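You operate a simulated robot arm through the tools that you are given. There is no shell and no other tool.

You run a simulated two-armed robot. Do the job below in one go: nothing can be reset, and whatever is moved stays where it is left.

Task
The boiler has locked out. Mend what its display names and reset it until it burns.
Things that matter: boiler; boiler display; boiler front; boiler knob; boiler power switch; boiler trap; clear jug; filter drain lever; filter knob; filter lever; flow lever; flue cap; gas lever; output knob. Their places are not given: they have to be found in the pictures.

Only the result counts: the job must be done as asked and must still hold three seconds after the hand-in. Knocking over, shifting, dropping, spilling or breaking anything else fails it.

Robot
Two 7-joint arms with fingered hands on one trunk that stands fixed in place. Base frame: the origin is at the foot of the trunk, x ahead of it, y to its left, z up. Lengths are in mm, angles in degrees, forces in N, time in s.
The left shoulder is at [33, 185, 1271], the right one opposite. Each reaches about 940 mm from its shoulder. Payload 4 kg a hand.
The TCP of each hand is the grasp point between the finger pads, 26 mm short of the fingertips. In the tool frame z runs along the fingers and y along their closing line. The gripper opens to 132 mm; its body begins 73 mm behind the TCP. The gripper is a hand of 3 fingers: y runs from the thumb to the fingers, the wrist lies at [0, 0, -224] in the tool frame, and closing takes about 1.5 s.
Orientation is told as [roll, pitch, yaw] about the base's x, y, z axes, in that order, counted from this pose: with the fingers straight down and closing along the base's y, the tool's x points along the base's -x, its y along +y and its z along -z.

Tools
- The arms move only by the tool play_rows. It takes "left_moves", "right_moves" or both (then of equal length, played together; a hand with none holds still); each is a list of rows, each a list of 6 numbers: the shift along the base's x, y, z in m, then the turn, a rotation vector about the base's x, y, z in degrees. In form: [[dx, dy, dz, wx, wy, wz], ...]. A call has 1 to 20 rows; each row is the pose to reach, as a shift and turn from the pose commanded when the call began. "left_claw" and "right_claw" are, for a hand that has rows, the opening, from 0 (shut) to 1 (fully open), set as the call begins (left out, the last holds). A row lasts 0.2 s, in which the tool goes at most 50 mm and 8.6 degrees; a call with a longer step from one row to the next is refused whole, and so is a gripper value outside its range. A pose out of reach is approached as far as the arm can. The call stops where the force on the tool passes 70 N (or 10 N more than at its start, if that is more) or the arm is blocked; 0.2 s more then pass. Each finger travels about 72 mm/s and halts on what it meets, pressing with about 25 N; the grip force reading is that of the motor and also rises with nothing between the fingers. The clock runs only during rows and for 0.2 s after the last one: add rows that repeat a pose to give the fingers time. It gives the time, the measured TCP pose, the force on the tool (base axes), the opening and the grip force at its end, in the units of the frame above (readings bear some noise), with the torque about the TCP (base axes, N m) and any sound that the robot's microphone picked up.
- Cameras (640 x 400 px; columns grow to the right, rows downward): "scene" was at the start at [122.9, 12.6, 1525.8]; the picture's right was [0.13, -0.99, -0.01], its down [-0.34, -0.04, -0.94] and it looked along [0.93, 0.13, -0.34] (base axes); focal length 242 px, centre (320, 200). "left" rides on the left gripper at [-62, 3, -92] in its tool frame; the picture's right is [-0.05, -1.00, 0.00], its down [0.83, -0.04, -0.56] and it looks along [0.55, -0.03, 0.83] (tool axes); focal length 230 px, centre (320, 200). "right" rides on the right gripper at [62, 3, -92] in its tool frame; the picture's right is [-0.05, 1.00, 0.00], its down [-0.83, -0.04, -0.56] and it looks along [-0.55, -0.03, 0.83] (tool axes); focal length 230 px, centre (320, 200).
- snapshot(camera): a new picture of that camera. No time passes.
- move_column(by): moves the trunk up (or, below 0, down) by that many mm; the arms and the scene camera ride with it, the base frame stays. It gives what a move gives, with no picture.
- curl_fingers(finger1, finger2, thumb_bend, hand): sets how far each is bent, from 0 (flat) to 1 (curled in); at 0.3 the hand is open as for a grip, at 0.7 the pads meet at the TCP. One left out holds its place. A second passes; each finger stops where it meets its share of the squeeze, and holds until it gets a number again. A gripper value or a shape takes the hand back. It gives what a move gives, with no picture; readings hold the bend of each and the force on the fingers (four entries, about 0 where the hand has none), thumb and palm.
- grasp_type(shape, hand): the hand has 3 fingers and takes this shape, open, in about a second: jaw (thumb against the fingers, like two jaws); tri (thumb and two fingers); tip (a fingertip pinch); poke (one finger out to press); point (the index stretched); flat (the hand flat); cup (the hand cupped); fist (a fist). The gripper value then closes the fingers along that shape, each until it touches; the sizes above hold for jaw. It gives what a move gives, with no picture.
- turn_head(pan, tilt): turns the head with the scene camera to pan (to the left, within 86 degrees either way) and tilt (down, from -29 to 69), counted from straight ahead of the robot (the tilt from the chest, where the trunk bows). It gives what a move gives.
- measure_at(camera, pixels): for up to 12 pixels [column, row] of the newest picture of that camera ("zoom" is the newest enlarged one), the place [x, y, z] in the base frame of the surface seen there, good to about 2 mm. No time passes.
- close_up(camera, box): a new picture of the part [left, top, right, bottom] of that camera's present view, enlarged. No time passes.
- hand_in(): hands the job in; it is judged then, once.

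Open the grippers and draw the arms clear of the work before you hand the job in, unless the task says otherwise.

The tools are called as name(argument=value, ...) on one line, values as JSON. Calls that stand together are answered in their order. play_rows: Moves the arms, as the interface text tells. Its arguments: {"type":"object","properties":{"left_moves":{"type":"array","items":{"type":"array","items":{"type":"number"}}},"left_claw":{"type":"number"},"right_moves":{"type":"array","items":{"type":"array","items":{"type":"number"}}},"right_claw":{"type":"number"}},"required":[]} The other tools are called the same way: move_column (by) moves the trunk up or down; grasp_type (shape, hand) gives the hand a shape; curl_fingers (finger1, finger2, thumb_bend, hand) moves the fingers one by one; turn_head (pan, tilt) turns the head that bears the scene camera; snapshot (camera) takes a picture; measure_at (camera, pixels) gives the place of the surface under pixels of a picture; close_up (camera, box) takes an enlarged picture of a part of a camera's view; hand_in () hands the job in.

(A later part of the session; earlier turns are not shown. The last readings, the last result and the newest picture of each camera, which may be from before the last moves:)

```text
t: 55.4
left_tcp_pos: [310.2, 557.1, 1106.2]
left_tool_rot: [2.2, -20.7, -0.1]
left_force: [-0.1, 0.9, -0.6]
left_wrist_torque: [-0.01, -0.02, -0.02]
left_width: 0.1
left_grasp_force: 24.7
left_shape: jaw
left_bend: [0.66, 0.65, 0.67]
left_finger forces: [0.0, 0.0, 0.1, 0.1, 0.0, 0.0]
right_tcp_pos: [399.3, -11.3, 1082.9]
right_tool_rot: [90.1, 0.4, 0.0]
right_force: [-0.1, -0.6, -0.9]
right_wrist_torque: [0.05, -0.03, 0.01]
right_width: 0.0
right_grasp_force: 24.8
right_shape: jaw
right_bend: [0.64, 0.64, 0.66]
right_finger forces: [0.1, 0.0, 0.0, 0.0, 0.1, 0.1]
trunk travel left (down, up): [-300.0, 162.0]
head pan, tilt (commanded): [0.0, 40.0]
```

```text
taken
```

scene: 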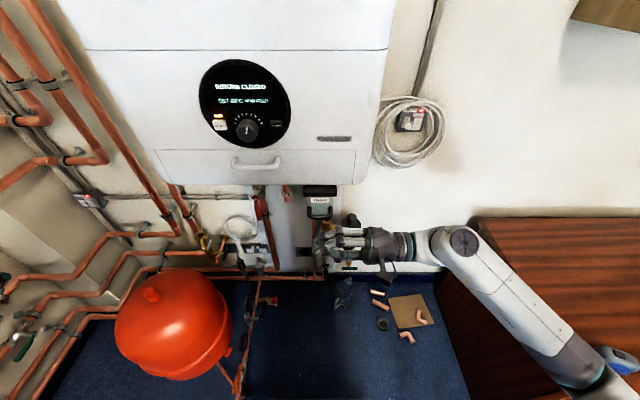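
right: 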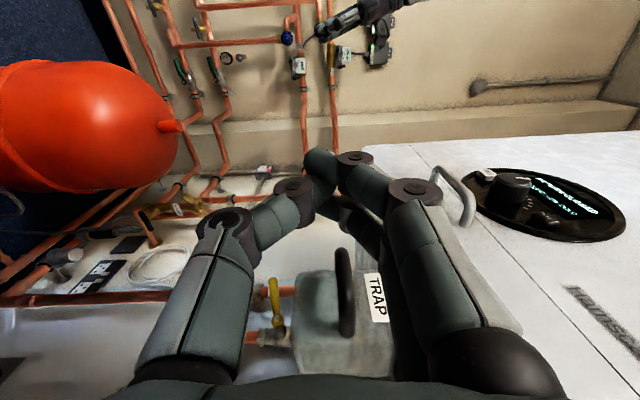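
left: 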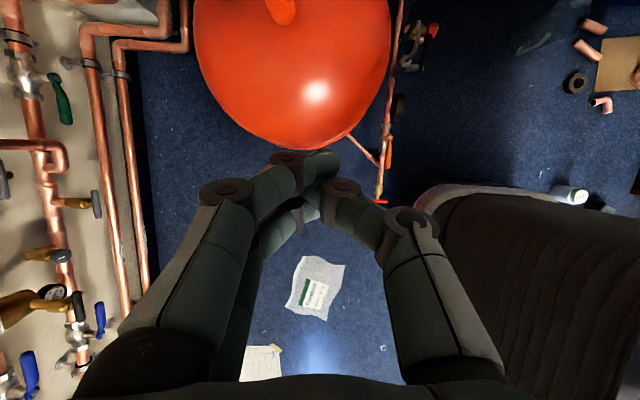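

The hand points left just in front of the trap handle. I measure the boiler's lower right edge to know the clearance above the knuckles.

close_up(camera="scene", box=[270, 150, 430, 280])

measure_at(camera="zoom", pixels=[[300, 125], [340, 120], [345, 90], [330, 128], [365, 100], [375, 60], [200, 170], [200, 205], [205, 240], [260, 330], [320, 300], [430, 370]])

```text
3.08 times, centred on (350, 215) of scene
```

zoom: 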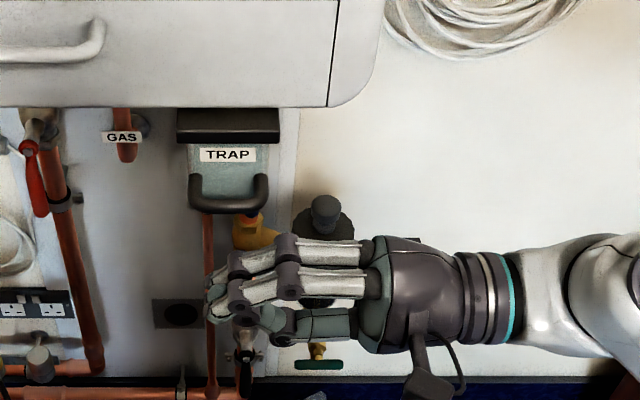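

```text
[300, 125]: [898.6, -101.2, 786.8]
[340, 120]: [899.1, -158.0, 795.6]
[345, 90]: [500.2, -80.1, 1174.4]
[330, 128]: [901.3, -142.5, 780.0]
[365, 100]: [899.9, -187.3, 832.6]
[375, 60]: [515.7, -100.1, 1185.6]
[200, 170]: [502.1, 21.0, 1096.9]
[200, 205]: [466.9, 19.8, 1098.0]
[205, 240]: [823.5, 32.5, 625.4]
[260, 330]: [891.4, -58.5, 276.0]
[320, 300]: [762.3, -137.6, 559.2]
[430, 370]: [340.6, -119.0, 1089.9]
```

There is about 15 mm clearance above the knuckles at this height. I lower slightly and push the trap handle inward along +x in 8 mm steps.

play_rows(right_moves=[[0.01, 0.01, -0.004, 0, 0, 0], [0.02, 0.01, -0.004, 0, 0, 0], [0.03, 0.01, -0.004, 0, 0, 0], [0.038, 0.01, -0.004, 0, 0, 0], [0.046, 0.01, -0.004, 0, 0, 0], [0.054, 0.01, -0.004, 0, 0, 0]])

close_up(camera="scene", box=[270, 150, 430, 280])

snapshot(camera="right")

```text
t: 56.8
left_tcp_pos: [308.6, 557.1, 1105.9]
left_tool_rot: [2.1, -20.6, -0.1]
left_force: [-0.9, 0.6, 1.2]
left_wrist_torque: [0.01, 0.0, -0.01]
left_width: 0.3
left_grasp_force: 24.9
left_shape: jaw
left_bend: [0.66, 0.65, 0.67]
left_finger forces: [0.0, 0.0, 0.1, 0.0, 0.1, 0.0]
right_tcp_pos: [454.4, -1.0, 1079.1]
right_tool_rot: [90.1, 0.3, 0.0]
right_force: [-1.8, -0.2, 0.1]
right_wrist_torque: [0.02, -0.03, 0.0]
right_width: 0.1
right_grasp_force: 24.8
right_shape: jaw
right_bend: [0.64, 0.64, 0.66]
right_finger forces: [0.1, 1.6, 0.0, 0.0, 0.0, 0.0]
trunk travel left (down, up): [-300.0, 162.0]
head pan, tilt (commanded): [0.0, 40.0]
```

```text
3.08 times, centred on (350, 215) of scene
```

zoom: 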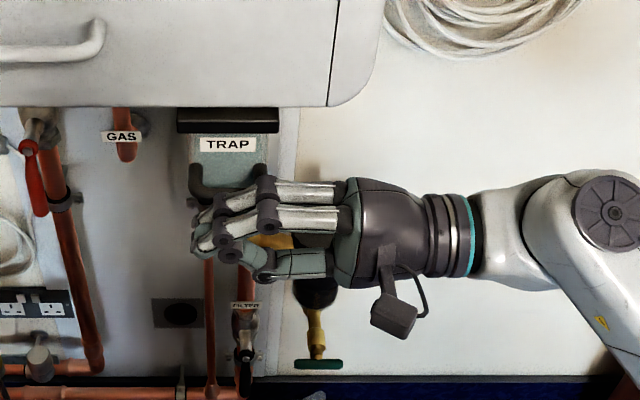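

```text
taken
```

right: 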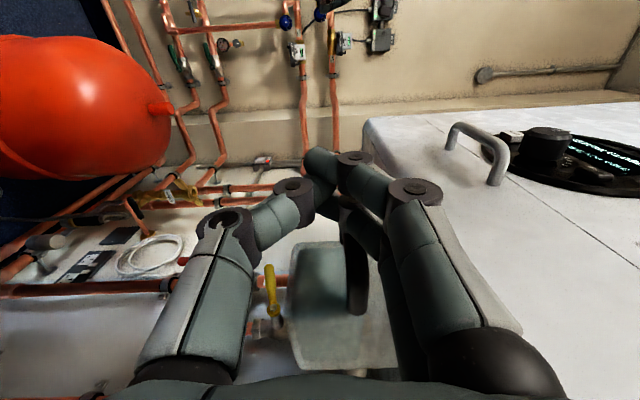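

The trap started moving with about 2 N. I keep pushing, another 48 mm.

play_rows(right_moves=[[0.008, 0, 0, 0, 0, 0], [0.016, 0, 0, 0, 0, 0], [0.024, 0, 0, 0, 0, 0], [0.032, 0, 0, 0, 0, 0], [0.04, 0, 0, 0, 0, 0], [0.048, 0, 0, 0, 0, 0]])

close_up(camera="scene", box=[270, 150, 430, 280])

measure_at(camera="zoom", pixels=[[200, 170], [195, 180], [228, 143], [260, 160], [230, 118], [215, 200], [190, 190]])

```text
t: 58.2
left_tcp_pos: [310.2, 559.1, 1106.9]
left_tool_rot: [2.0, -20.7, -0.2]
left_force: [-0.1, 0.1, -0.4]
left_wrist_torque: [-0.01, -0.02, 0.0]
left_width: 0.0
left_grasp_force: 24.9
left_shape: jaw
left_bend: [0.66, 0.65, 0.67]
left_finger forces: [0.1, 0.0, 0.1, 0.1, 0.0, 0.1]
right_tcp_pos: [501.5, -0.9, 1081.2]
right_tool_rot: [90.1, 0.2, 0.0]
right_force: [-1.7, -1.1, -0.9]
right_wrist_torque: [0.01, -0.02, -0.01]
right_width: 0.0
right_grasp_force: 24.9
right_shape: jaw
right_bend: [0.64, 0.64, 0.66]
right_finger forces: [0.1, 1.5, 0.0, 0.0, 0.0, 0.0]
trunk travel left (down, up): [-300.0, 162.0]
head pan, tilt (commanded): [0.0, 40.0]
```

```text
3.08 times, centred on (350, 215) of scene
```

zoom: 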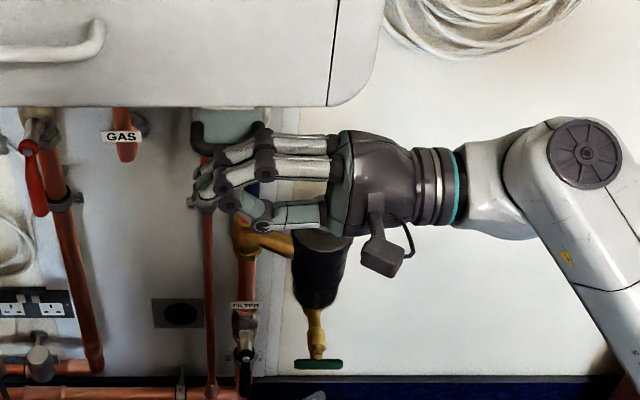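

```text
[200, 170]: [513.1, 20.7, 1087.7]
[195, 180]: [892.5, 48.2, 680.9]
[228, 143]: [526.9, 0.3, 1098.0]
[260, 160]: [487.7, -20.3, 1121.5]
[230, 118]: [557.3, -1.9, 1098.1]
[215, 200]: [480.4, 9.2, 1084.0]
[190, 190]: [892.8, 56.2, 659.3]
```

The trap's face is now at x≈557; it was 564 at the start. I push on in 3 mm steps until the end stop is felt.

play_rows(right_moves=[[0.003, 0, 0, 0, 0, 0], [0.006, 0, 0, 0, 0, 0], [0.009, 0, 0, 0, 0, 0], [0.012, 0, 0, 0, 0, 0], [0.015, 0, 0, 0, 0, 0]])

close_up(camera="scene", box=[270, 150, 430, 280])

measure_at(camera="zoom", pixels=[[198, 145], [228, 118], [228, 140], [228, 150], [245, 118]])

```text
t: 59.4
left_tcp_pos: [307.4, 557.0, 1106.1]
left_tool_rot: [2.2, -20.8, -0.2]
left_force: [0.4, 0.0, 0.9]
left_wrist_torque: [0.01, 0.01, -0.01]
left_width: 0.0
left_grasp_force: 25.1
left_shape: jaw
left_bend: [0.66, 0.65, 0.67]
left_finger forces: [0.0, 0.0, 0.1, 0.0, 0.0, 0.0]
right_tcp_pos: [515.4, -1.8, 1079.3]
right_tool_rot: [90.1, 0.2, 0.1]
right_force: [-4.4, -0.7, -0.5]
right_wrist_torque: [-0.03, -0.09, -0.01]
right_width: 0.0
right_grasp_force: 25.2
right_shape: jaw
right_bend: [0.64, 0.64, 0.66]
right_finger forces: [0.0, 4.8, 0.0, 0.0, 0.0, 0.0]
trunk travel left (down, up): [-300.0, 162.0]
head pan, tilt (commanded): [0.0, 40.0]
```

```text
3.08 times, centred on (350, 215) of scene
```

zoom: 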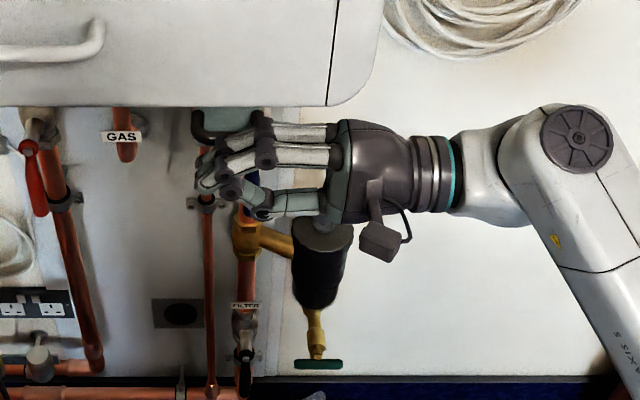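

```text
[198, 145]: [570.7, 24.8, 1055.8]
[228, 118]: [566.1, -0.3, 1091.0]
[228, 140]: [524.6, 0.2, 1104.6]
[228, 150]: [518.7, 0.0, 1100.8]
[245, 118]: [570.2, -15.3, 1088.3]
```

The trap face is back near its first place and the force starts to rise (4.4 N). I give it a last few millimetres to seat it.

play_rows(right_moves=[[0.002, 0, 0, 0, 0, 0], [0.004, 0, 0, 0, 0, 0], [0.006, 0, 0, 0, 0, 0]])

close_up(camera="scene", box=[290, 170, 350, 220])

measure_at(camera="zoom", pixels=[[240, 150], [280, 150], [320, 160], [220, 190], [300, 130]])

```text
t: 60.2
left_tcp_pos: [304.9, 556.5, 1107.6]
left_tool_rot: [2.3, -20.9, -0.1]
left_force: [0.6, 0.5, 1.0]
left_wrist_torque: [0.01, -0.01, 0.03]
left_width: 0.0
left_grasp_force: 24.9
left_shape: jaw
left_bend: [0.66, 0.65, 0.67]
left_finger forces: [0.0, 0.0, 0.1, 0.0, 0.1, 0.1]
right_tcp_pos: [516.7, 1.1, 1080.2]
right_tool_rot: [90.0, 0.2, 0.3]
right_force: [-28.6, -1.7, -1.6]
right_wrist_torque: [0.02, -0.37, 0.04]
right_width: 0.0
right_grasp_force: 25.2
right_shape: jaw
right_bend: [0.64, 0.64, 0.66]
right_finger forces: [0.1, 27.0, 0.1, 0.0, 0.0, 0.0]
trunk travel left (down, up): [-300.0, 162.0]
head pan, tilt (commanded): [0.0, 40.0]
```

```text
8.00 times, centred on (320, 195) of scene
```

zoom: 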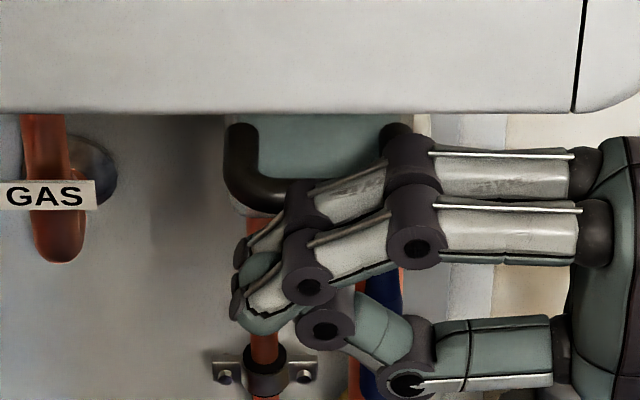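

```text
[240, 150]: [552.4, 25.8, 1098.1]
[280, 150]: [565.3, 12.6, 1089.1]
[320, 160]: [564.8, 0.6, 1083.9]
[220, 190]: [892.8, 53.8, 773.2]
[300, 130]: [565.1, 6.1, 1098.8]
```

The trap is seated again (28.6 N against its stop, face at x≈565). I withdraw the right hand straight back and then out to the right, turning the fingers down again.

play_rows(right_moves=[[-0.02, 0, 0, 0, 0, 0], [-0.05, 0, 0, 0, 0, 0], [-0.085, 0, 0, 0, 0, 0], [-0.12, 0, 0, 0, 0, 0], [-0.14, -0.03, 0.01, -7.5, 0, 0], [-0.145, -0.065, 0.03, -15, 0, 0], [-0.145, -0.1, 0.05, -22.5, 0, 0], [-0.145, -0.135, 0.075, -30, 0, 0], [-0.145, -0.17, 0.1, -37.5, 0, 0], [-0.145, -0.2, 0.125, -45, 0, 0], [-0.145, -0.23, 0.15, -52.5, 0, 0], [-0.145, -0.26, 0.175, -60, 0, 0], [-0.145, -0.285, 0.2, -67.5, 0, 0], [-0.145, -0.305, 0.225, -75, 0, 0], [-0.145, -0.32, 0.245, -82.5, 0, 0], [-0.145, -0.33, 0.265, -90, 0, 0]])

grasp_type(hand="right", shape="poke")

turn_head(pan=-5, tilt=25)

snapshot(camera="scene")

snapshot(camera="right")

```text
t: 63.8
left_tcp_pos: [306.0, 557.3, 1106.1]
left_tool_rot: [2.2, -20.8, -0.1]
left_force: [-0.6, 0.2, -0.2]
left_wrist_torque: [0.0, -0.02, 0.01]
left_width: 0.0
left_grasp_force: 25.0
left_shape: jaw
left_bend: [0.66, 0.65, 0.67]
left_finger forces: [0.1, 0.1, 0.1, 0.1, 0.1, 0.1]
right_tcp_pos: [383.0, -332.6, 1271.4]
right_tool_rot: [0.2, 11.7, -0.3]
right_force: [-0.6, 0.6, 0.5]
right_wrist_torque: [0.01, -0.02, 0.0]
right_width: 0.0
right_grasp_force: 25.1
right_shape: jaw
right_bend: [0.64, 0.64, 0.66]
right_finger forces: [0.0, 0.0, 0.0, 0.0, 0.1, 0.0]
trunk travel left (down, up): [-300.0, 162.0]
head pan, tilt (commanded): [0.0, 40.0]
stopped in row 16 (right hand): the arm was blocked; the commanded pose is now the measured one
```

```text
t: 64.7
left_tcp_pos: [309.0, 557.1, 1105.6]
left_tool_rot: [2.1, -20.6, -0.1]
left_force: [0.7, 0.7, -1.4]
left_wrist_torque: [-0.03, 0.01, -0.01]
left_width: 0.1
left_grasp_force: 25.1
left_shape: jaw
left_bend: [0.66, 0.65, 0.67]
left_finger forces: [0.0, 0.1, 0.0, 0.1, 0.1, 0.0]
right_tcp_pos: [386.2, -332.0, 1271.9]
right_tool_rot: [0.2, 11.9, -0.2]
right_force: [0.2, -0.9, -0.9]
right_wrist_torque: [0.02, 0.0, 0.04]
right_width: 0.1
right_grasp_force: 0.1
right_shape: poke
right_bend: [0.97, 0.97, 1.0]
right_finger forces: [0.1, 0.1, 0.1, 0.0, 0.0, 0.0]
trunk travel left (down, up): [-300.0, 162.0]
head pan, tilt (commanded): [0.0, 40.0]
```

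```text
t: 65.5
left_tcp_pos: [309.7, 557.1, 1105.5]
left_tool_rot: [2.2, -20.7, -0.1]
left_force: [0.5, -0.8, 0.7]
left_wrist_torque: [0.01, 0.0, -0.03]
left_width: 0.0
left_grasp_force: 25.3
left_shape: jaw
left_bend: [0.66, 0.65, 0.67]
left_finger forces: [0.0, 0.0, 0.1, 0.1, 0.0, 0.1]
right_tcp_pos: [385.0, -330.3, 1272.1]
right_tool_rot: [0.2, 11.9, -0.2]
right_force: [0.0, -0.1, -0.5]
right_wrist_torque: [0.01, -0.01, 0.02]
right_width: 0.0
right_grasp_force: 0.0
right_shape: poke
right_bend: [0.97, 0.97, 1.0]
right_finger forces: [0.0, 0.0, 0.0, 0.1, 0.0, 0.1]
trunk travel left (down, up): [-300.0, 162.0]
head pan, tilt (commanded): [-5.0, 25.0]
```

```text
taken
```

scene: 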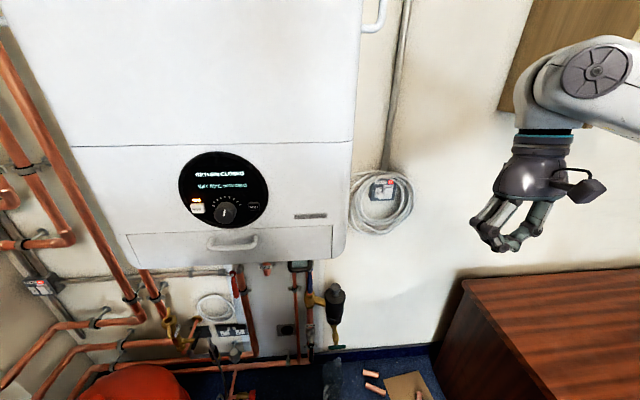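

```text
taken
```

right: 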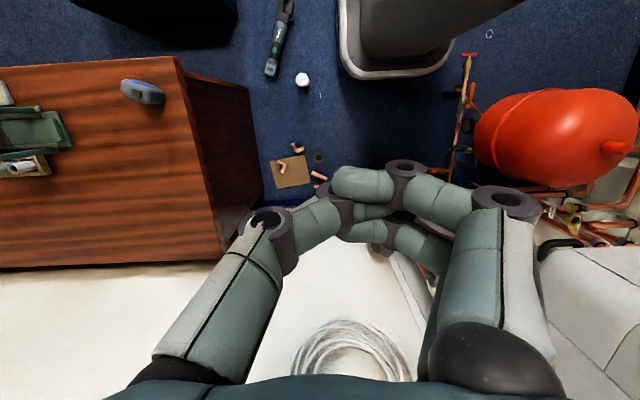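

In the "poke" shape all the fingers look curled. I try the "point" shape, which should stretch the index, and look at it from the side with the scene camera.

grasp_type(hand="right", shape="point")

close_up(camera="scene", box=[440, 100, 640, 280])

snapshot(camera="right")

```text
t: 66.4
left_tcp_pos: [307.6, 557.2, 1107.1]
left_tool_rot: [2.1, -20.7, 0.0]
left_force: [1.0, -0.2, 0.0]
left_wrist_torque: [0.02, -0.01, -0.01]
left_width: 0.0
left_grasp_force: 25.2
left_shape: jaw
left_bend: [0.66, 0.65, 0.67]
left_finger forces: [0.1, 0.0, 0.0, 0.1, 0.0, 0.0]
right_tcp_pos: [385.1, -331.6, 1271.9]
right_tool_rot: [0.3, 11.9, -0.2]
right_force: [-0.2, -1.1, 0.6]
right_wrist_torque: [0.03, -0.01, 0.02]
right_width: 0.3
right_grasp_force: 0.0
right_shape: point
right_bend: [0.15, 0.98, 0.51]
right_finger forces: [0.1, 0.1, 0.0, 0.0, 0.0, 0.1]
trunk travel left (down, up): [-300.0, 162.0]
head pan, tilt (commanded): [-5.0, 25.0]
```

```text
2.22 times, centred on (540, 190) of scene
```

zoom: 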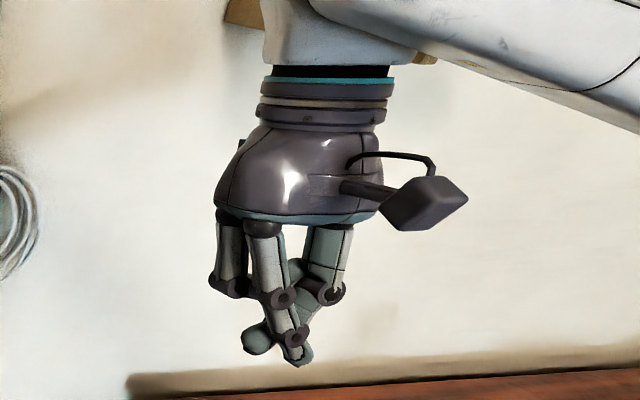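

```text
taken
```

right: 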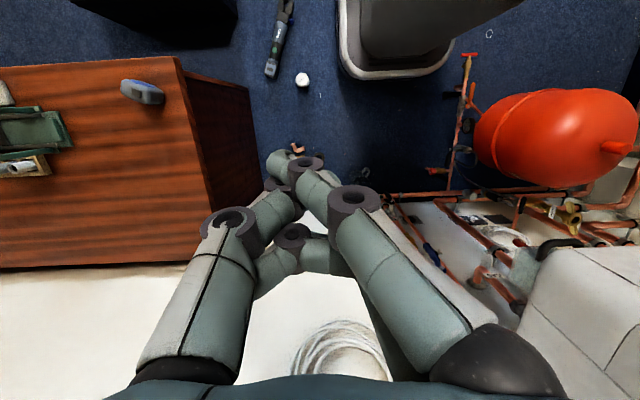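

I set the fingers one by one instead: finger 1 reaching out to the grasp axis, the others curled in, then look where the tip is.

curl_fingers(hand="right", finger1=0.55, finger2=1.0, thumb_bend=1.0)

close_up(camera="scene", box=[440, 100, 640, 280])

snapshot(camera="right")

```text
t: 67.4
left_tcp_pos: [310.0, 557.6, 1105.1]
left_tool_rot: [2.1, -20.7, -0.1]
left_force: [0.0, -0.3, 0.7]
left_wrist_torque: [0.0, -0.03, 0.0]
left_width: 0.4
left_grasp_force: 24.6
left_shape: jaw
left_bend: [0.66, 0.65, 0.67]
left_finger forces: [0.0, 0.0, 0.0, 0.0, 0.0, 0.0]
right_tcp_pos: [385.2, -331.6, 1270.7]
right_tool_rot: [0.2, 11.9, -0.2]
right_force: [1.0, 0.4, -0.6]
right_wrist_torque: [0.01, 0.0, -0.02]
right_width: 21.4
right_grasp_force: 0.1
right_shape: fingers
right_bend: [0.55, 1.0, 0.88]
right_finger forces: [0.0, 0.1, 0.0, 0.0, 0.0, 0.1]
trunk travel left (down, up): [-300.0, 162.0]
head pan, tilt (commanded): [-5.0, 25.0]
```

```text
2.22 times, centred on (540, 190) of scene
```

zoom: 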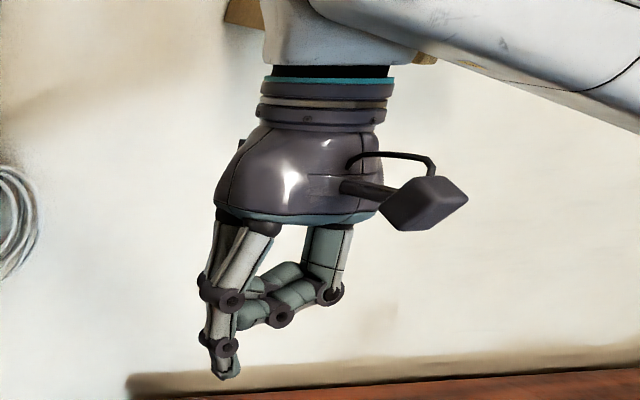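

```text
taken
```

right: 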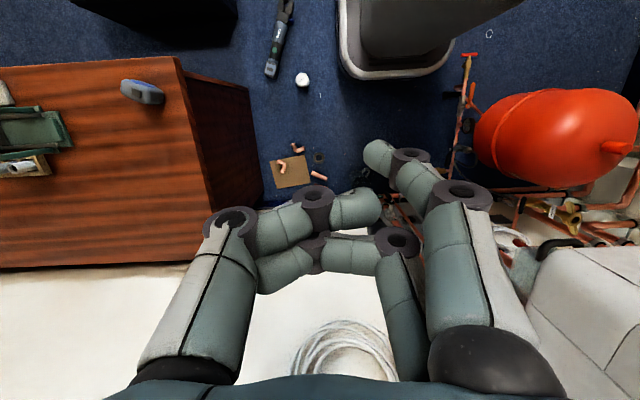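

Finger 1 now sticks out past the others with its tip at (225, 372) in the enlarged view. I measure the tip relative to the TCP.

measure_at(camera="zoom", pixels=[[225, 372], [228, 360], [215, 365], [222, 350], [220, 320], [232, 300]])

measure_at(camera="right", pixels=[[375, 155], [385, 160], [372, 148], [405, 170], [430, 180]])

```text
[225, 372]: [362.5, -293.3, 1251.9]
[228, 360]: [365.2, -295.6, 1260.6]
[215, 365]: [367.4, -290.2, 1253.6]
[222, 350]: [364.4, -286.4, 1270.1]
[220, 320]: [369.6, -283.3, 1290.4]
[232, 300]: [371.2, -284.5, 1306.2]
```

```text
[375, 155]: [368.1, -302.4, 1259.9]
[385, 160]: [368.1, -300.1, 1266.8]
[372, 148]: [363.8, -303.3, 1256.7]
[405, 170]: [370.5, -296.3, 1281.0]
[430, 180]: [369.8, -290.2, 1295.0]
```

The fingertip lies about (8, 35, 24) mm from the TCP in the tool frame. I bring the right hand in front of the display with the finger pointing forward and 30° down, stopping 70 mm short of RESET.

play_rows(right_moves=[[0, 0.033, 0.004, 0, -6.5, 0], [0, 0.066, 0.008, 0, -13, 0], [0, 0.1, 0.012, 0, -19.5, 0], [0, 0.133, 0.017, 0, -26, 0], [0, 0.166, 0.021, 0, -32.5, 0], [0, 0.2, 0.026, 0, -39, 0], [0, 0.233, 0.03, 0, -45.5, 0], [0, 0.266, 0.035, 0, -52, 0], [0, 0.3, 0.039, 0, -58.5, 0], [0.005, 0.333, 0.044, 0, -65, 0], [0.01, 0.366, 0.048, 0, -71.5, 0]])

turn_head(pan=10, tilt=30)

snapshot(camera="scene")

snapshot(camera="right")

```text
t: 69.8
left_tcp_pos: [309.1, 558.6, 1105.3]
left_tool_rot: [2.0, -20.8, -0.1]
left_force: [-0.4, 0.4, -0.4]
left_wrist_torque: [0.0, 0.03, 0.01]
left_width: 0.0
left_grasp_force: 25.0
left_shape: jaw
left_bend: [0.66, 0.65, 0.67]
left_finger forces: [0.0, 0.0, 0.0, 0.1, 0.0, 0.0]
right_tcp_pos: [394.3, 35.6, 1321.2]
right_tool_rot: [0.6, -59.7, -0.4]
right_force: [1.3, -0.8, 0.3]
right_wrist_torque: [0.0, 0.01, 0.01]
right_width: 21.3
right_grasp_force: 0.0
right_shape: fingers
right_bend: [0.55, 1.0, 0.88]
right_finger forces: [0.1, 0.1, 0.0, 0.1, 0.0, 0.0]
trunk travel left (down, up): [-300.0, 162.0]
head pan, tilt (commanded): [-5.0, 25.0]
```

```text
t: 70.6
left_tcp_pos: [308.3, 556.9, 1105.7]
left_tool_rot: [2.1, -20.7, -0.1]
left_force: [0.1, -0.1, 0.8]
left_wrist_torque: [0.04, 0.02, 0.02]
left_width: 0.2
left_grasp_force: 25.0
left_shape: jaw
left_bend: [0.66, 0.65, 0.67]
left_finger forces: [0.0, 0.1, 0.1, 0.0, 0.0, 0.0]
right_tcp_pos: [394.9, 33.5, 1321.1]
right_tool_rot: [0.8, -59.4, -0.5]
right_force: [0.2, -0.3, 0.6]
right_wrist_torque: [-0.01, 0.01, 0.01]
right_width: 21.4
right_grasp_force: 0.0
right_shape: fingers
right_bend: [0.55, 1.0, 0.88]
right_finger forces: [0.0, 0.1, 0.1, 0.1, 0.1, 0.0]
trunk travel left (down, up): [-300.0, 162.0]
head pan, tilt (commanded): [10.0, 30.0]
```

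```text
taken
```

scene: 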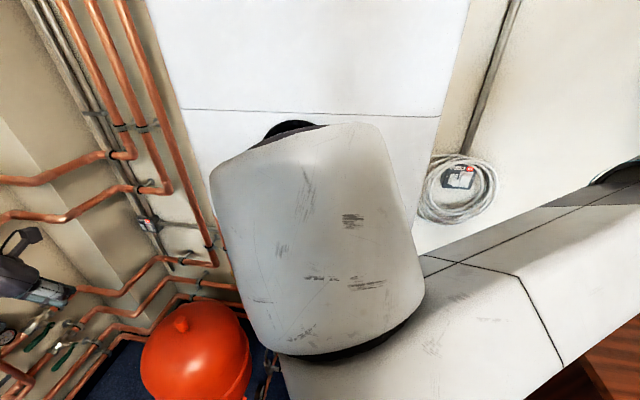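

```text
taken
```

right: 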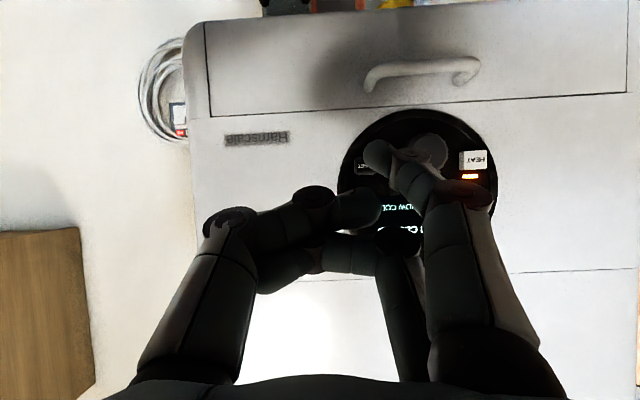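

The wrist hides the display from the scene camera, but the right camera sees RESET at (362, 167) just beside the fingertip (378, 155). I enlarge and measure both.

close_up(camera="right", box=[320, 100, 500, 260])

measure_at(camera="right", pixels=[[358, 167], [355, 172], [375, 150], [378, 158], [368, 148], [385, 145], [400, 165], [430, 150], [470, 160], [362, 160]])

```text
2.50 times, centred on (410, 180) of right
```

zoom: 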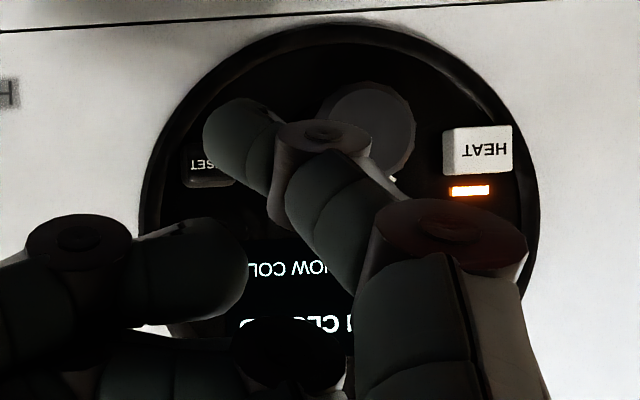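

```text
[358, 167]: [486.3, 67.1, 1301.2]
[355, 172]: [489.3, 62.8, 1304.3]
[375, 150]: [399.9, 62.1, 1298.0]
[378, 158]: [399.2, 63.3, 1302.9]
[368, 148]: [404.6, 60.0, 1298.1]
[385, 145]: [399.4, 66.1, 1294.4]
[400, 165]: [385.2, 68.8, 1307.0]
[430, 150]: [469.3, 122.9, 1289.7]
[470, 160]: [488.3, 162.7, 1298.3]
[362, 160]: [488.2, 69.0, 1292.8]
```

The fingertip is at about y=63 and the button centre is at (488, 71, 1300), some 70 mm ahead. I align and move forward slowly to the button.

play_rows(right_moves=[[0.02, 0.004, -0.001, 0, 0, 0], [0.04, 0.007, -0.002, 0, 0, 0], [0.055, 0.008, -0.003, 0, 0, 0], [0.063, 0.008, -0.003, 0, 0, 0]])

close_up(camera="right", box=[320, 100, 500, 260])

measure_at(camera="zoom", pixels=[[225, 130], [215, 150], [240, 110], [260, 140], [200, 165], [190, 170], [180, 150]])

```text
t: 71.6
left_tcp_pos: [310.1, 557.3, 1106.2]
left_tool_rot: [2.1, -20.7, -0.2]
left_force: [-0.9, 0.1, -0.7]
left_wrist_torque: [-0.03, -0.04, 0.05]
left_width: 0.1
left_grasp_force: 24.8
left_shape: jaw
left_bend: [0.66, 0.65, 0.67]
left_finger forces: [0.0, 0.1, 0.1, 0.1, 0.1, 0.0]
right_tcp_pos: [457.0, 41.7, 1316.9]
right_tool_rot: [0.6, -59.6, -0.3]
right_force: [0.3, -0.6, -0.5]
right_wrist_torque: [0.04, -0.03, 0.01]
right_width: 21.3
right_grasp_force: 0.1
right_shape: fingers
right_bend: [0.55, 1.0, 0.88]
right_finger forces: [0.0, 0.0, 0.0, 0.0, 0.1, 0.1]
trunk travel left (down, up): [-300.0, 162.0]
head pan, tilt (commanded): [10.0, 30.0]
```

```text
2.50 times, centred on (410, 180) of right
```

zoom: 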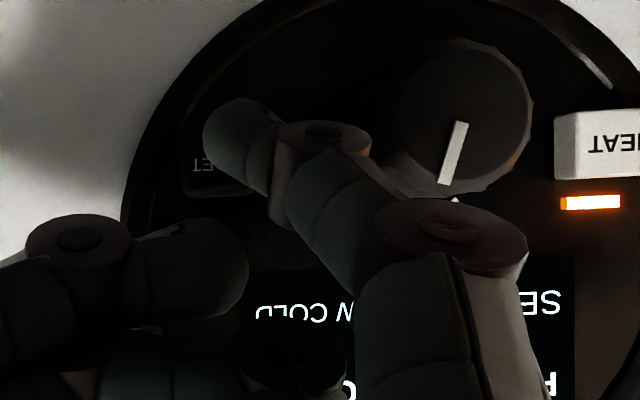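

```text
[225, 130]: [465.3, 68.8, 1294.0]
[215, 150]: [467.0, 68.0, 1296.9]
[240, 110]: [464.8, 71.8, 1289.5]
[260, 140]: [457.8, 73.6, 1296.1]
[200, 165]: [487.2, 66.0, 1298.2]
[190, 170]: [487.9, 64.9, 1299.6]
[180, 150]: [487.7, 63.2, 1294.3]
```

The tip now covers the button, about 10 mm away. I press forward in 3 mm steps.

play_rows(right_moves=[[0.004, 0, 0, 0, 0, 0], [0.008, 0, 0, 0, 0, 0], [0.011, 0, 0, 0, 0, 0], [0.014, 0, 0, 0, 0, 0], [0.017, 0, 0, 0, 0, 0]])

close_up(camera="right", box=[320, 80, 540, 280])

```text
t: 72.8
left_tcp_pos: [304.9, 557.0, 1107.3]
left_tool_rot: [2.2, -21.0, -0.1]
left_force: [0.1, -0.4, 0.1]
left_wrist_torque: [-0.05, -0.01, 0.01]
left_width: 0.0
left_grasp_force: 25.0
left_shape: jaw
left_bend: [0.66, 0.65, 0.67]
left_finger forces: [0.0, 0.1, 0.0, 0.1, 0.0, 0.0]
right_tcp_pos: [468.4, 43.6, 1317.9]
right_tool_rot: [0.5, -59.8, 0.1]
right_force: [-23.7, 0.9, -4.1]
right_wrist_torque: [-0.13, 0.64, 0.76]
right_width: 20.1
right_grasp_force: 11.6
right_shape: fingers
right_bend: [0.59, 1.0, 0.88]
right_finger forces: [23.6, 0.0, 0.0, 0.0, 0.0, 0.0]
trunk travel left (down, up): [-300.0, 162.0]
head pan, tilt (commanded): [10.0, 30.0]
heard: click
```

```text
2.00 times, centred on (430, 180) of right
```

zoom: 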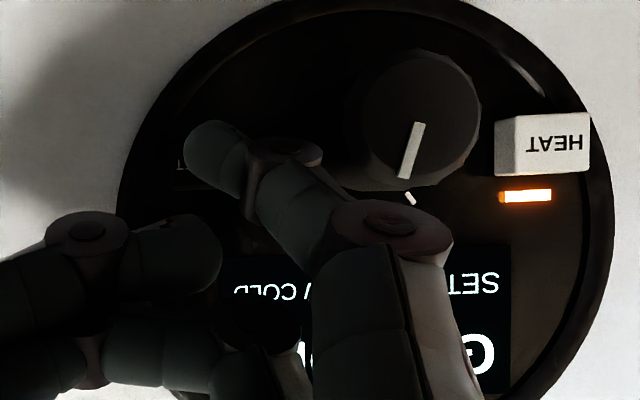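

A click was heard and the display text changed, starting with "G". I retreat the finger and read the display.

play_rows(right_moves=[[-0.01, 0, 0, 0, 0, 0], [-0.04, 0, 0, 0, 0, 0], [-0.07, 0, 0, 0, 0, 0], [-0.08, -0.04, 0, 0, 0, 0], [-0.08, -0.085, 0, 0, 0, 0], [-0.08, -0.13, 0, 0, 0, 0], [-0.08, -0.175, 0, 0, 0, 0], [-0.08, -0.22, 0, 0, 0, 0]])

snapshot(camera="scene")

close_up(camera="scene", box=[255, 110, 347, 200])

```text
t: 74.6
left_tcp_pos: [307.0, 558.0, 1107.0]
left_tool_rot: [2.1, -20.8, -0.1]
left_force: [-0.2, -0.3, -0.5]
left_wrist_torque: [-0.02, 0.0, 0.01]
left_width: 0.0
left_grasp_force: 25.0
left_shape: jaw
left_bend: [0.66, 0.65, 0.67]
left_finger forces: [0.0, 0.0, 0.1, 0.1, 0.0, 0.1]
right_tcp_pos: [449.4, -70.9, 1310.7]
right_tool_rot: [0.5, -59.7, -0.3]
right_force: [-0.2, -0.1, 0.1]
right_wrist_torque: [-0.06, -0.02, 0.01]
right_width: 21.5
right_grasp_force: 0.1
right_shape: fingers
right_bend: [0.55, 1.0, 0.88]
right_finger forces: [0.0, 0.1, 0.0, 0.0, 0.0, 0.0]
right hand out of reach, approached as far as the arm can: row 5, 6, 7, 8
trunk travel left (down, up): [-300.0, 162.0]
head pan, tilt (commanded): [10.0, 30.0]
```

```text
taken
```

scene: 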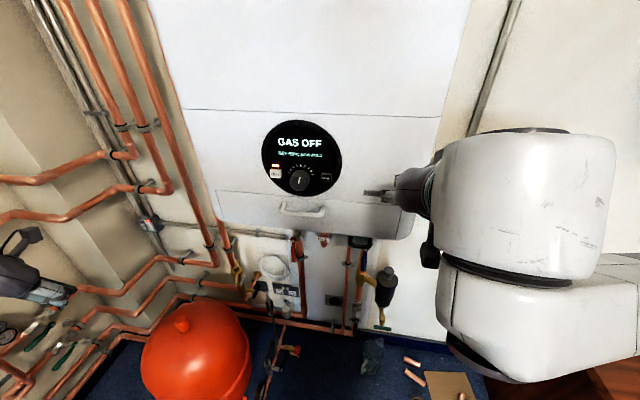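

```text
4.44 times, centred on (301, 155) of scene
```

zoom: 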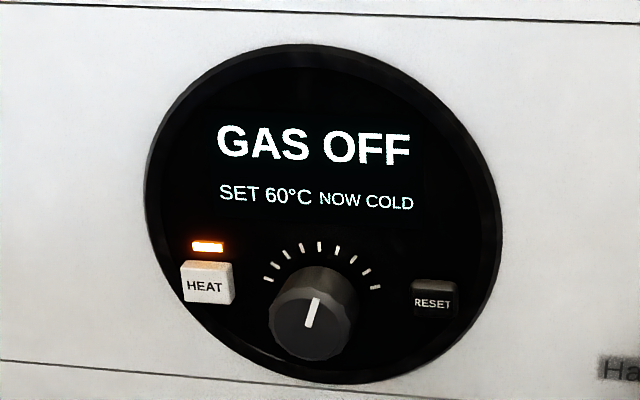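

The display now says GAS OFF, so the yellow gas lever (still across its pipe) is next. First I take the right hand away to the right, turning its fingers down.

play_rows(right_moves=[[0, -0.01, 0, 0, 6, 0], [0, -0.02, 0, 0, 12, 0], [0, -0.03, 0, 0, 18, 0], [0, -0.045, 0, 0, 24, 0], [0, -0.06, -0.005, 0, 30, 0], [0, -0.08, -0.01, 0, 36, 0], [0, -0.1, -0.015, 0, 42, 0], [0, -0.12, -0.02, 0, 48, 0], [0, -0.14, -0.025, 0, 54, 0], [0, -0.155, -0.03, 0, 60, 0]])

snapshot(camera="scene")

```text
t: 76.8
left_tcp_pos: [309.3, 557.5, 1106.4]
left_tool_rot: [2.0, -20.6, -0.1]
left_force: [-0.4, -1.0, 0.2]
left_wrist_torque: [-0.01, 0.0, 0.02]
left_width: 0.2
left_grasp_force: 25.1
left_shape: jaw
left_bend: [0.66, 0.65, 0.67]
left_finger forces: [0.0, 0.0, 0.0, 0.0, 0.1, 0.0]
right_tcp_pos: [451.2, -229.6, 1279.3]
right_tool_rot: [0.4, 0.4, -0.3]
right_force: [0.0, -1.1, -0.6]
right_wrist_torque: [0.0, 0.0, 0.0]
right_width: 21.3
right_grasp_force: 0.1
right_shape: fingers
right_bend: [0.55, 1.0, 0.88]
right_finger forces: [0.0, 0.0, 0.0, 0.1, 0.1, 0.0]
trunk travel left (down, up): [-300.0, 162.0]
head pan, tilt (commanded): [10.0, 30.0]
```

```text
taken
```

scene: 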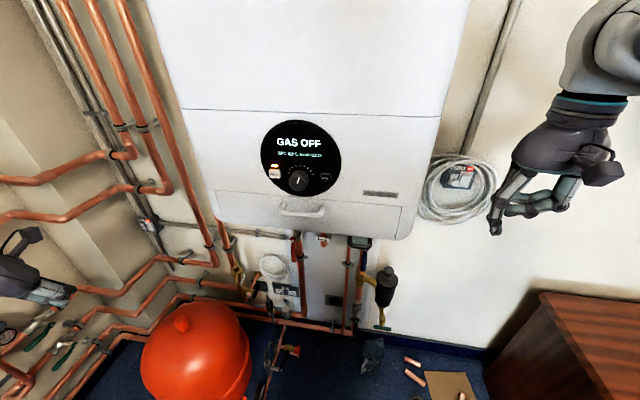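

The right hand is parked at (451, -230, 1279). Now I bring the left hand forward and down, turning the fingers to point ahead, to (500, 400, 960), left of and below the boiler.

play_rows(left_moves=[[0.019, -0.012, -0.015, 0, -7, 0], [0.038, -0.028, -0.029, 0, -14, 0], [0.057, -0.044, -0.044, 0, -21, 0], [0.076, -0.06, -0.058, 0, -28, 0], [0.095, -0.076, -0.073, 0, -35, 0], [0.114, -0.092, -0.088, 0, -42, 0], [0.133, -0.108, -0.102, 0, -49, 0], [0.152, -0.124, -0.117, 0, -56, 0], [0.171, -0.14, -0.132, 0, -63, 0], [0.19, -0.156, -0.146, 0, -69, 0]])

snapshot(camera="scene")

snapshot(camera="left")

```text
t: 79.0
left_tcp_pos: [439.9, 441.4, 1013.9]
left_tool_rot: [28.4, -89.8, -26.8]
left_force: [-0.2, 0.5, 0.9]
left_wrist_torque: [0.01, 0.03, 0.02]
left_width: 0.1
left_grasp_force: 24.8
left_shape: jaw
left_bend: [0.66, 0.65, 0.67]
left_finger forces: [0.0, 0.1, 0.1, 0.0, 0.0, 0.0]
left hand out of reach, approached as far as the arm can: row 8, 9, 10
right_tcp_pos: [449.5, -230.4, 1279.5]
right_tool_rot: [0.3, 0.2, -0.3]
right_force: [0.3, 0.2, -0.4]
right_wrist_torque: [0.02, -0.03, 0.03]
right_width: 21.3
right_grasp_force: 0.0
right_shape: fingers
right_bend: [0.55, 1.0, 0.88]
right_finger forces: [0.1, 0.1, 0.0, 0.0, 0.0, 0.1]
trunk travel left (down, up): [-300.0, 162.0]
head pan, tilt (commanded): [10.0, 30.0]
```

```text
taken
```

scene: 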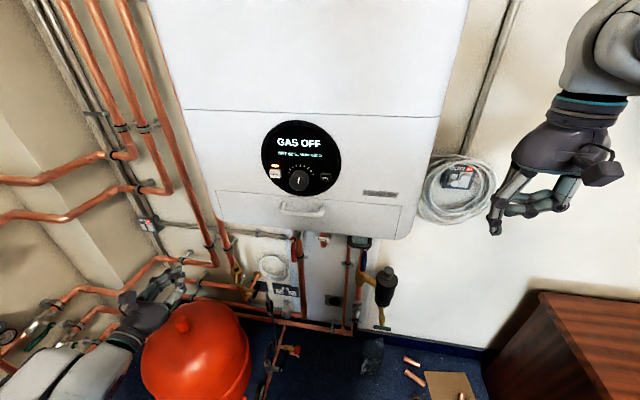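

```text
taken
```

left: 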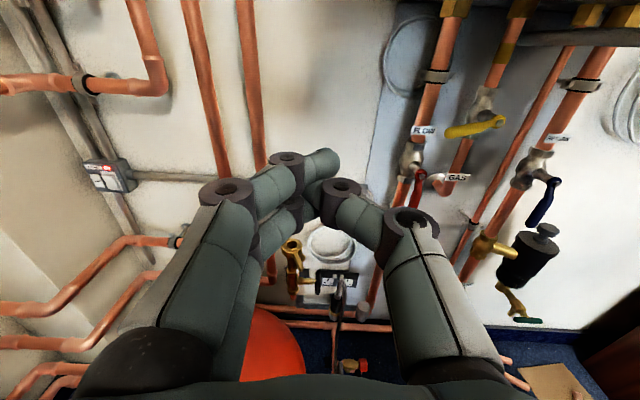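

The left camera shows the yellow lever across at (475, 125), with the red and blue ones hanging down. I move the hand forward under the boiler to about (650, 260, 1010).

play_rows(left_moves=[[0.025, -0.015, 0.01, 0, 0, 0], [0.05, -0.04, 0.02, 0, 0, 0], [0.075, -0.07, 0.03, 0, 0, 0], [0.1, -0.1, 0.04, 0, 0, 0], [0.125, -0.125, 0.05, 0, 0, 0], [0.15, -0.14, 0.055, 0, 0, 0], [0.15, -0.14, 0.055, 0, 0, 0]])

snapshot(camera="left")

snapshot(camera="scene")

```text
t: 80.6
left_tcp_pos: [501.8, 390.0, 1143.5]
left_tool_rot: [10.8, -89.7, -8.8]
left_force: [-0.3, -0.2, 0.8]
left_wrist_torque: [0.03, 0.0, 0.01]
left_width: 0.2
left_grasp_force: 24.7
left_shape: jaw
left_bend: [0.66, 0.65, 0.67]
left_finger forces: [0.0, 0.0, 0.0, 0.0, 0.0, 0.0]
left hand out of reach, approached as far as the arm can: row 1, 2, 3, 4, 5, 6, 7
right_tcp_pos: [451.9, -228.4, 1279.2]
right_tool_rot: [0.2, 0.3, -0.2]
right_force: [-0.8, -0.2, -0.1]
right_wrist_torque: [0.01, 0.01, 0.01]
right_width: 21.1
right_grasp_force: 0.0
right_shape: fingers
right_bend: [0.55, 1.0, 0.88]
right_finger forces: [0.1, 0.0, 0.0, 0.0, 0.0, 0.1]
trunk travel left (down, up): [-300.0, 162.0]
head pan, tilt (commanded): [10.0, 30.0]
```

```text
taken
```

left: 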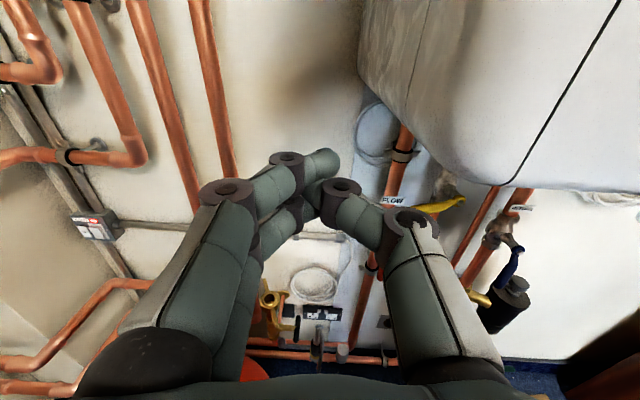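

```text
taken
```

scene: 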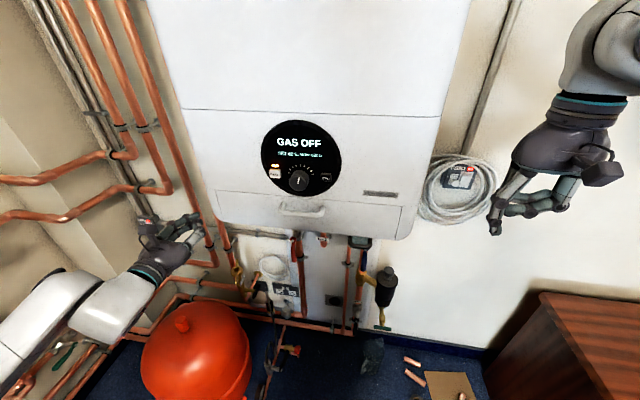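

At full height the wrist cannot hold that pose and the hand drifted up beside the boiler's left edge, without contact. I take it back out to the side first, then I will lower the trunk partway, where this reach worked before.

play_rows(left_moves=[[-0.03, 0.026, 0.026, 0, 0, 0], [-0.06, 0.052, 0.052, 0, 0, 0], [-0.09, 0.078, 0.078, 0, 0, 0], [-0.12, 0.104, 0.104, 0, 0, 0], [-0.147, 0.13, 0.128, 0, 0, 0], [-0.17, 0.155, 0.12, 0, 6, 0], [-0.19, 0.18, 0.115, 0, 12, 0], [-0.215, 0.205, 0.11, 0, 19, 0], [-0.24, 0.23, 0.105, 0, 26, 0], [-0.265, 0.25, 0.1, 0, 33, 0], [-0.285, 0.265, 0.095, 0, 40, 0], [-0.305, 0.28, 0.092, 0, 47, 0], [-0.325, 0.29, 0.091, 0, 54, 0], [-0.34, 0.297, 0.091, 0, 61, 0], [-0.34, 0.297, 0.091, 0, 69, 0]])

snapshot(camera="scene")

```text
t: 83.8
left_tcp_pos: [245.3, 714.2, 1194.5]
left_tool_rot: [-23.6, -37.5, 12.6]
left_force: [-0.1, -0.4, -0.5]
left_wrist_torque: [-0.07, 0.0, -0.01]
left_width: 0.0
left_grasp_force: 24.5
left_shape: jaw
left_bend: [0.65, 0.65, 0.67]
left_finger forces: [0.1, 0.0, 0.0, 0.1, 0.0, 0.0]
left hand out of reach, approached as far as the arm can: row 5, 6, 7, 8, 9, 10, 11, 12, 13, 14, 15
right_tcp_pos: [450.3, -228.5, 1279.6]
right_tool_rot: [0.3, 0.4, -0.3]
right_force: [-0.6, 0.3, 0.2]
right_wrist_torque: [0.02, 0.01, 0.03]
right_width: 21.4
right_grasp_force: 0.1
right_shape: fingers
right_bend: [0.55, 1.0, 0.88]
right_finger forces: [0.0, 0.1, 0.0, 0.0, 0.0, 0.1]
trunk travel left (down, up): [-300.0, 162.0]
head pan, tilt (commanded): [10.0, 30.0]
```

```text
taken
```

scene: 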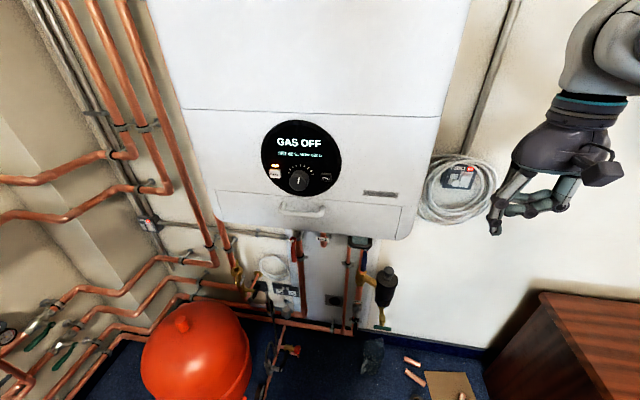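

The commanded pose is taken from what was reached, so the hand ended further out at (245, 714, 1194), free in the air. I bring it back in to the side pose used before.

play_rows(left_moves=[[0.01, -0.026, -0.015, 4, 3, -2], [0.02, -0.052, -0.03, 8, 6, -4], [0.03, -0.078, -0.044, 12, 9, -6], [0.042, -0.104, -0.059, 16, 12, -8], [0.053, -0.13, -0.074, 20, 15, -10], [0.064, -0.156, -0.088, 24, 17, -12]])

snapshot(camera="left")

```text
t: 85.2
left_tcp_pos: [386.1, 584.4, 1077.1]
left_tool_rot: [-9.6, -29.3, -7.1]
left_force: [-0.2, -0.3, -0.2]
left_wrist_torque: [0.05, 0.03, 0.01]
left_width: 0.1
left_grasp_force: 25.0
left_shape: jaw
left_bend: [0.65, 0.65, 0.67]
left_finger forces: [0.0, 0.1, 0.0, 0.0, 0.1, 0.0]
left hand out of reach, approached as far as the arm can: row 1, 2, 3, 4, 5, 6
right_tcp_pos: [459.0, -229.4, 1275.5]
right_tool_rot: [0.3, 0.8, -0.2]
right_force: [0.7, 0.5, 0.4]
right_wrist_torque: [0.04, 0.06, 0.02]
right_width: 21.4
right_grasp_force: 0.1
right_shape: fingers
right_bend: [0.55, 1.0, 0.88]
right_finger forces: [0.0, 0.0, 0.1, 0.1, 0.1, 0.0]
trunk travel left (down, up): [-300.0, 162.0]
head pan, tilt (commanded): [10.0, 30.0]
```

```text
taken
```

left: 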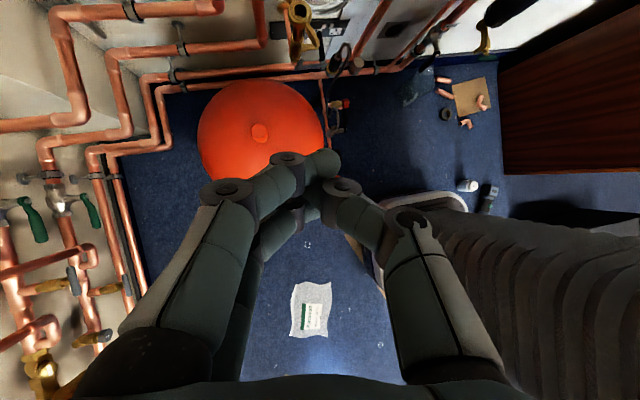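

The right hand's reading moved by 9 mm though it was not commanded, so the left arm may be leaning on something (its own trunk, likely). I pause and look left to see the arm.

turn_head(pan=50, tilt=35)

snapshot(camera="scene")

```text
t: 86.2
left_tcp_pos: [381.8, 586.5, 1080.0]
left_tool_rot: [-9.8, -29.7, -7.1]
left_force: [-0.2, 0.2, 1.0]
left_wrist_torque: [0.01, -0.02, 0.01]
left_width: 0.1
left_grasp_force: 25.4
left_shape: jaw
left_bend: [0.65, 0.65, 0.67]
left_finger forces: [0.1, 0.0, 0.0, 0.0, 0.0, 0.0]
right_tcp_pos: [453.5, -229.1, 1278.3]
right_tool_rot: [0.3, 0.5, -0.2]
right_force: [0.7, 0.6, 0.2]
right_wrist_torque: [0.0, 0.02, -0.01]
right_width: 21.4
right_grasp_force: 0.0
right_shape: fingers
right_bend: [0.55, 1.0, 0.88]
right_finger forces: [0.0, 0.0, 0.0, 0.1, 0.1, 0.0]
trunk travel left (down, up): [-300.0, 162.0]
head pan, tilt (commanded): [50.0, 35.0]
```

```text
taken
```

scene: 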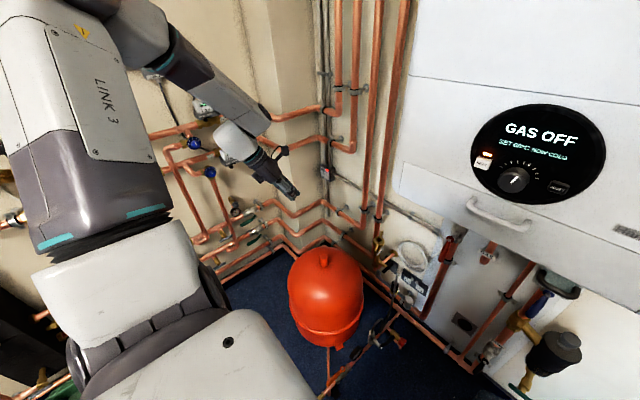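

The base only swayed and is back. I bring the left hand to the earlier side pose (309, 558, 1106) and compare the arm's posture.

play_rows(left_moves=[[-0.015, -0.005, 0.005, 2, 2, 2], [-0.03, -0.01, 0.01, 4, 4, 3], [-0.045, -0.017, 0.016, 7, 6, 5], [-0.06, -0.023, 0.021, 9, 8, 6], [-0.073, -0.029, 0.026, 11, 9, 7]])

snapshot(camera="scene")

```text
t: 87.4
left_tcp_pos: [327.9, 602.6, 994.4]
left_tool_rot: [-0.1, -20.8, -4.7]
left_force: [-0.3, 1.0, 0.2]
left_wrist_torque: [0.03, 0.04, 0.01]
left_width: 0.2
left_grasp_force: 24.3
left_shape: jaw
left_bend: [0.65, 0.65, 0.67]
left_finger forces: [0.0, 0.1, 0.0, 0.1, 0.0, 0.0]
left hand out of reach, approached as far as the arm can: row 1, 2, 3, 4, 5
right_tcp_pos: [452.7, -229.6, 1278.0]
right_tool_rot: [0.2, 0.4, -0.2]
right_force: [-0.3, -0.4, -0.4]
right_wrist_torque: [-0.01, 0.0, 0.0]
right_width: 21.5
right_grasp_force: 0.1
right_shape: fingers
right_bend: [0.55, 1.0, 0.88]
right_finger forces: [0.1, 0.0, 0.0, 0.0, 0.0, 0.0]
trunk travel left (down, up): [-300.0, 162.0]
head pan, tilt (commanded): [50.0, 35.0]
```

```text
taken
```

scene: 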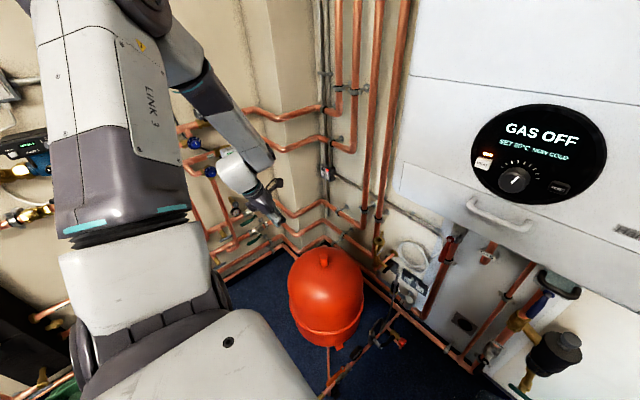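

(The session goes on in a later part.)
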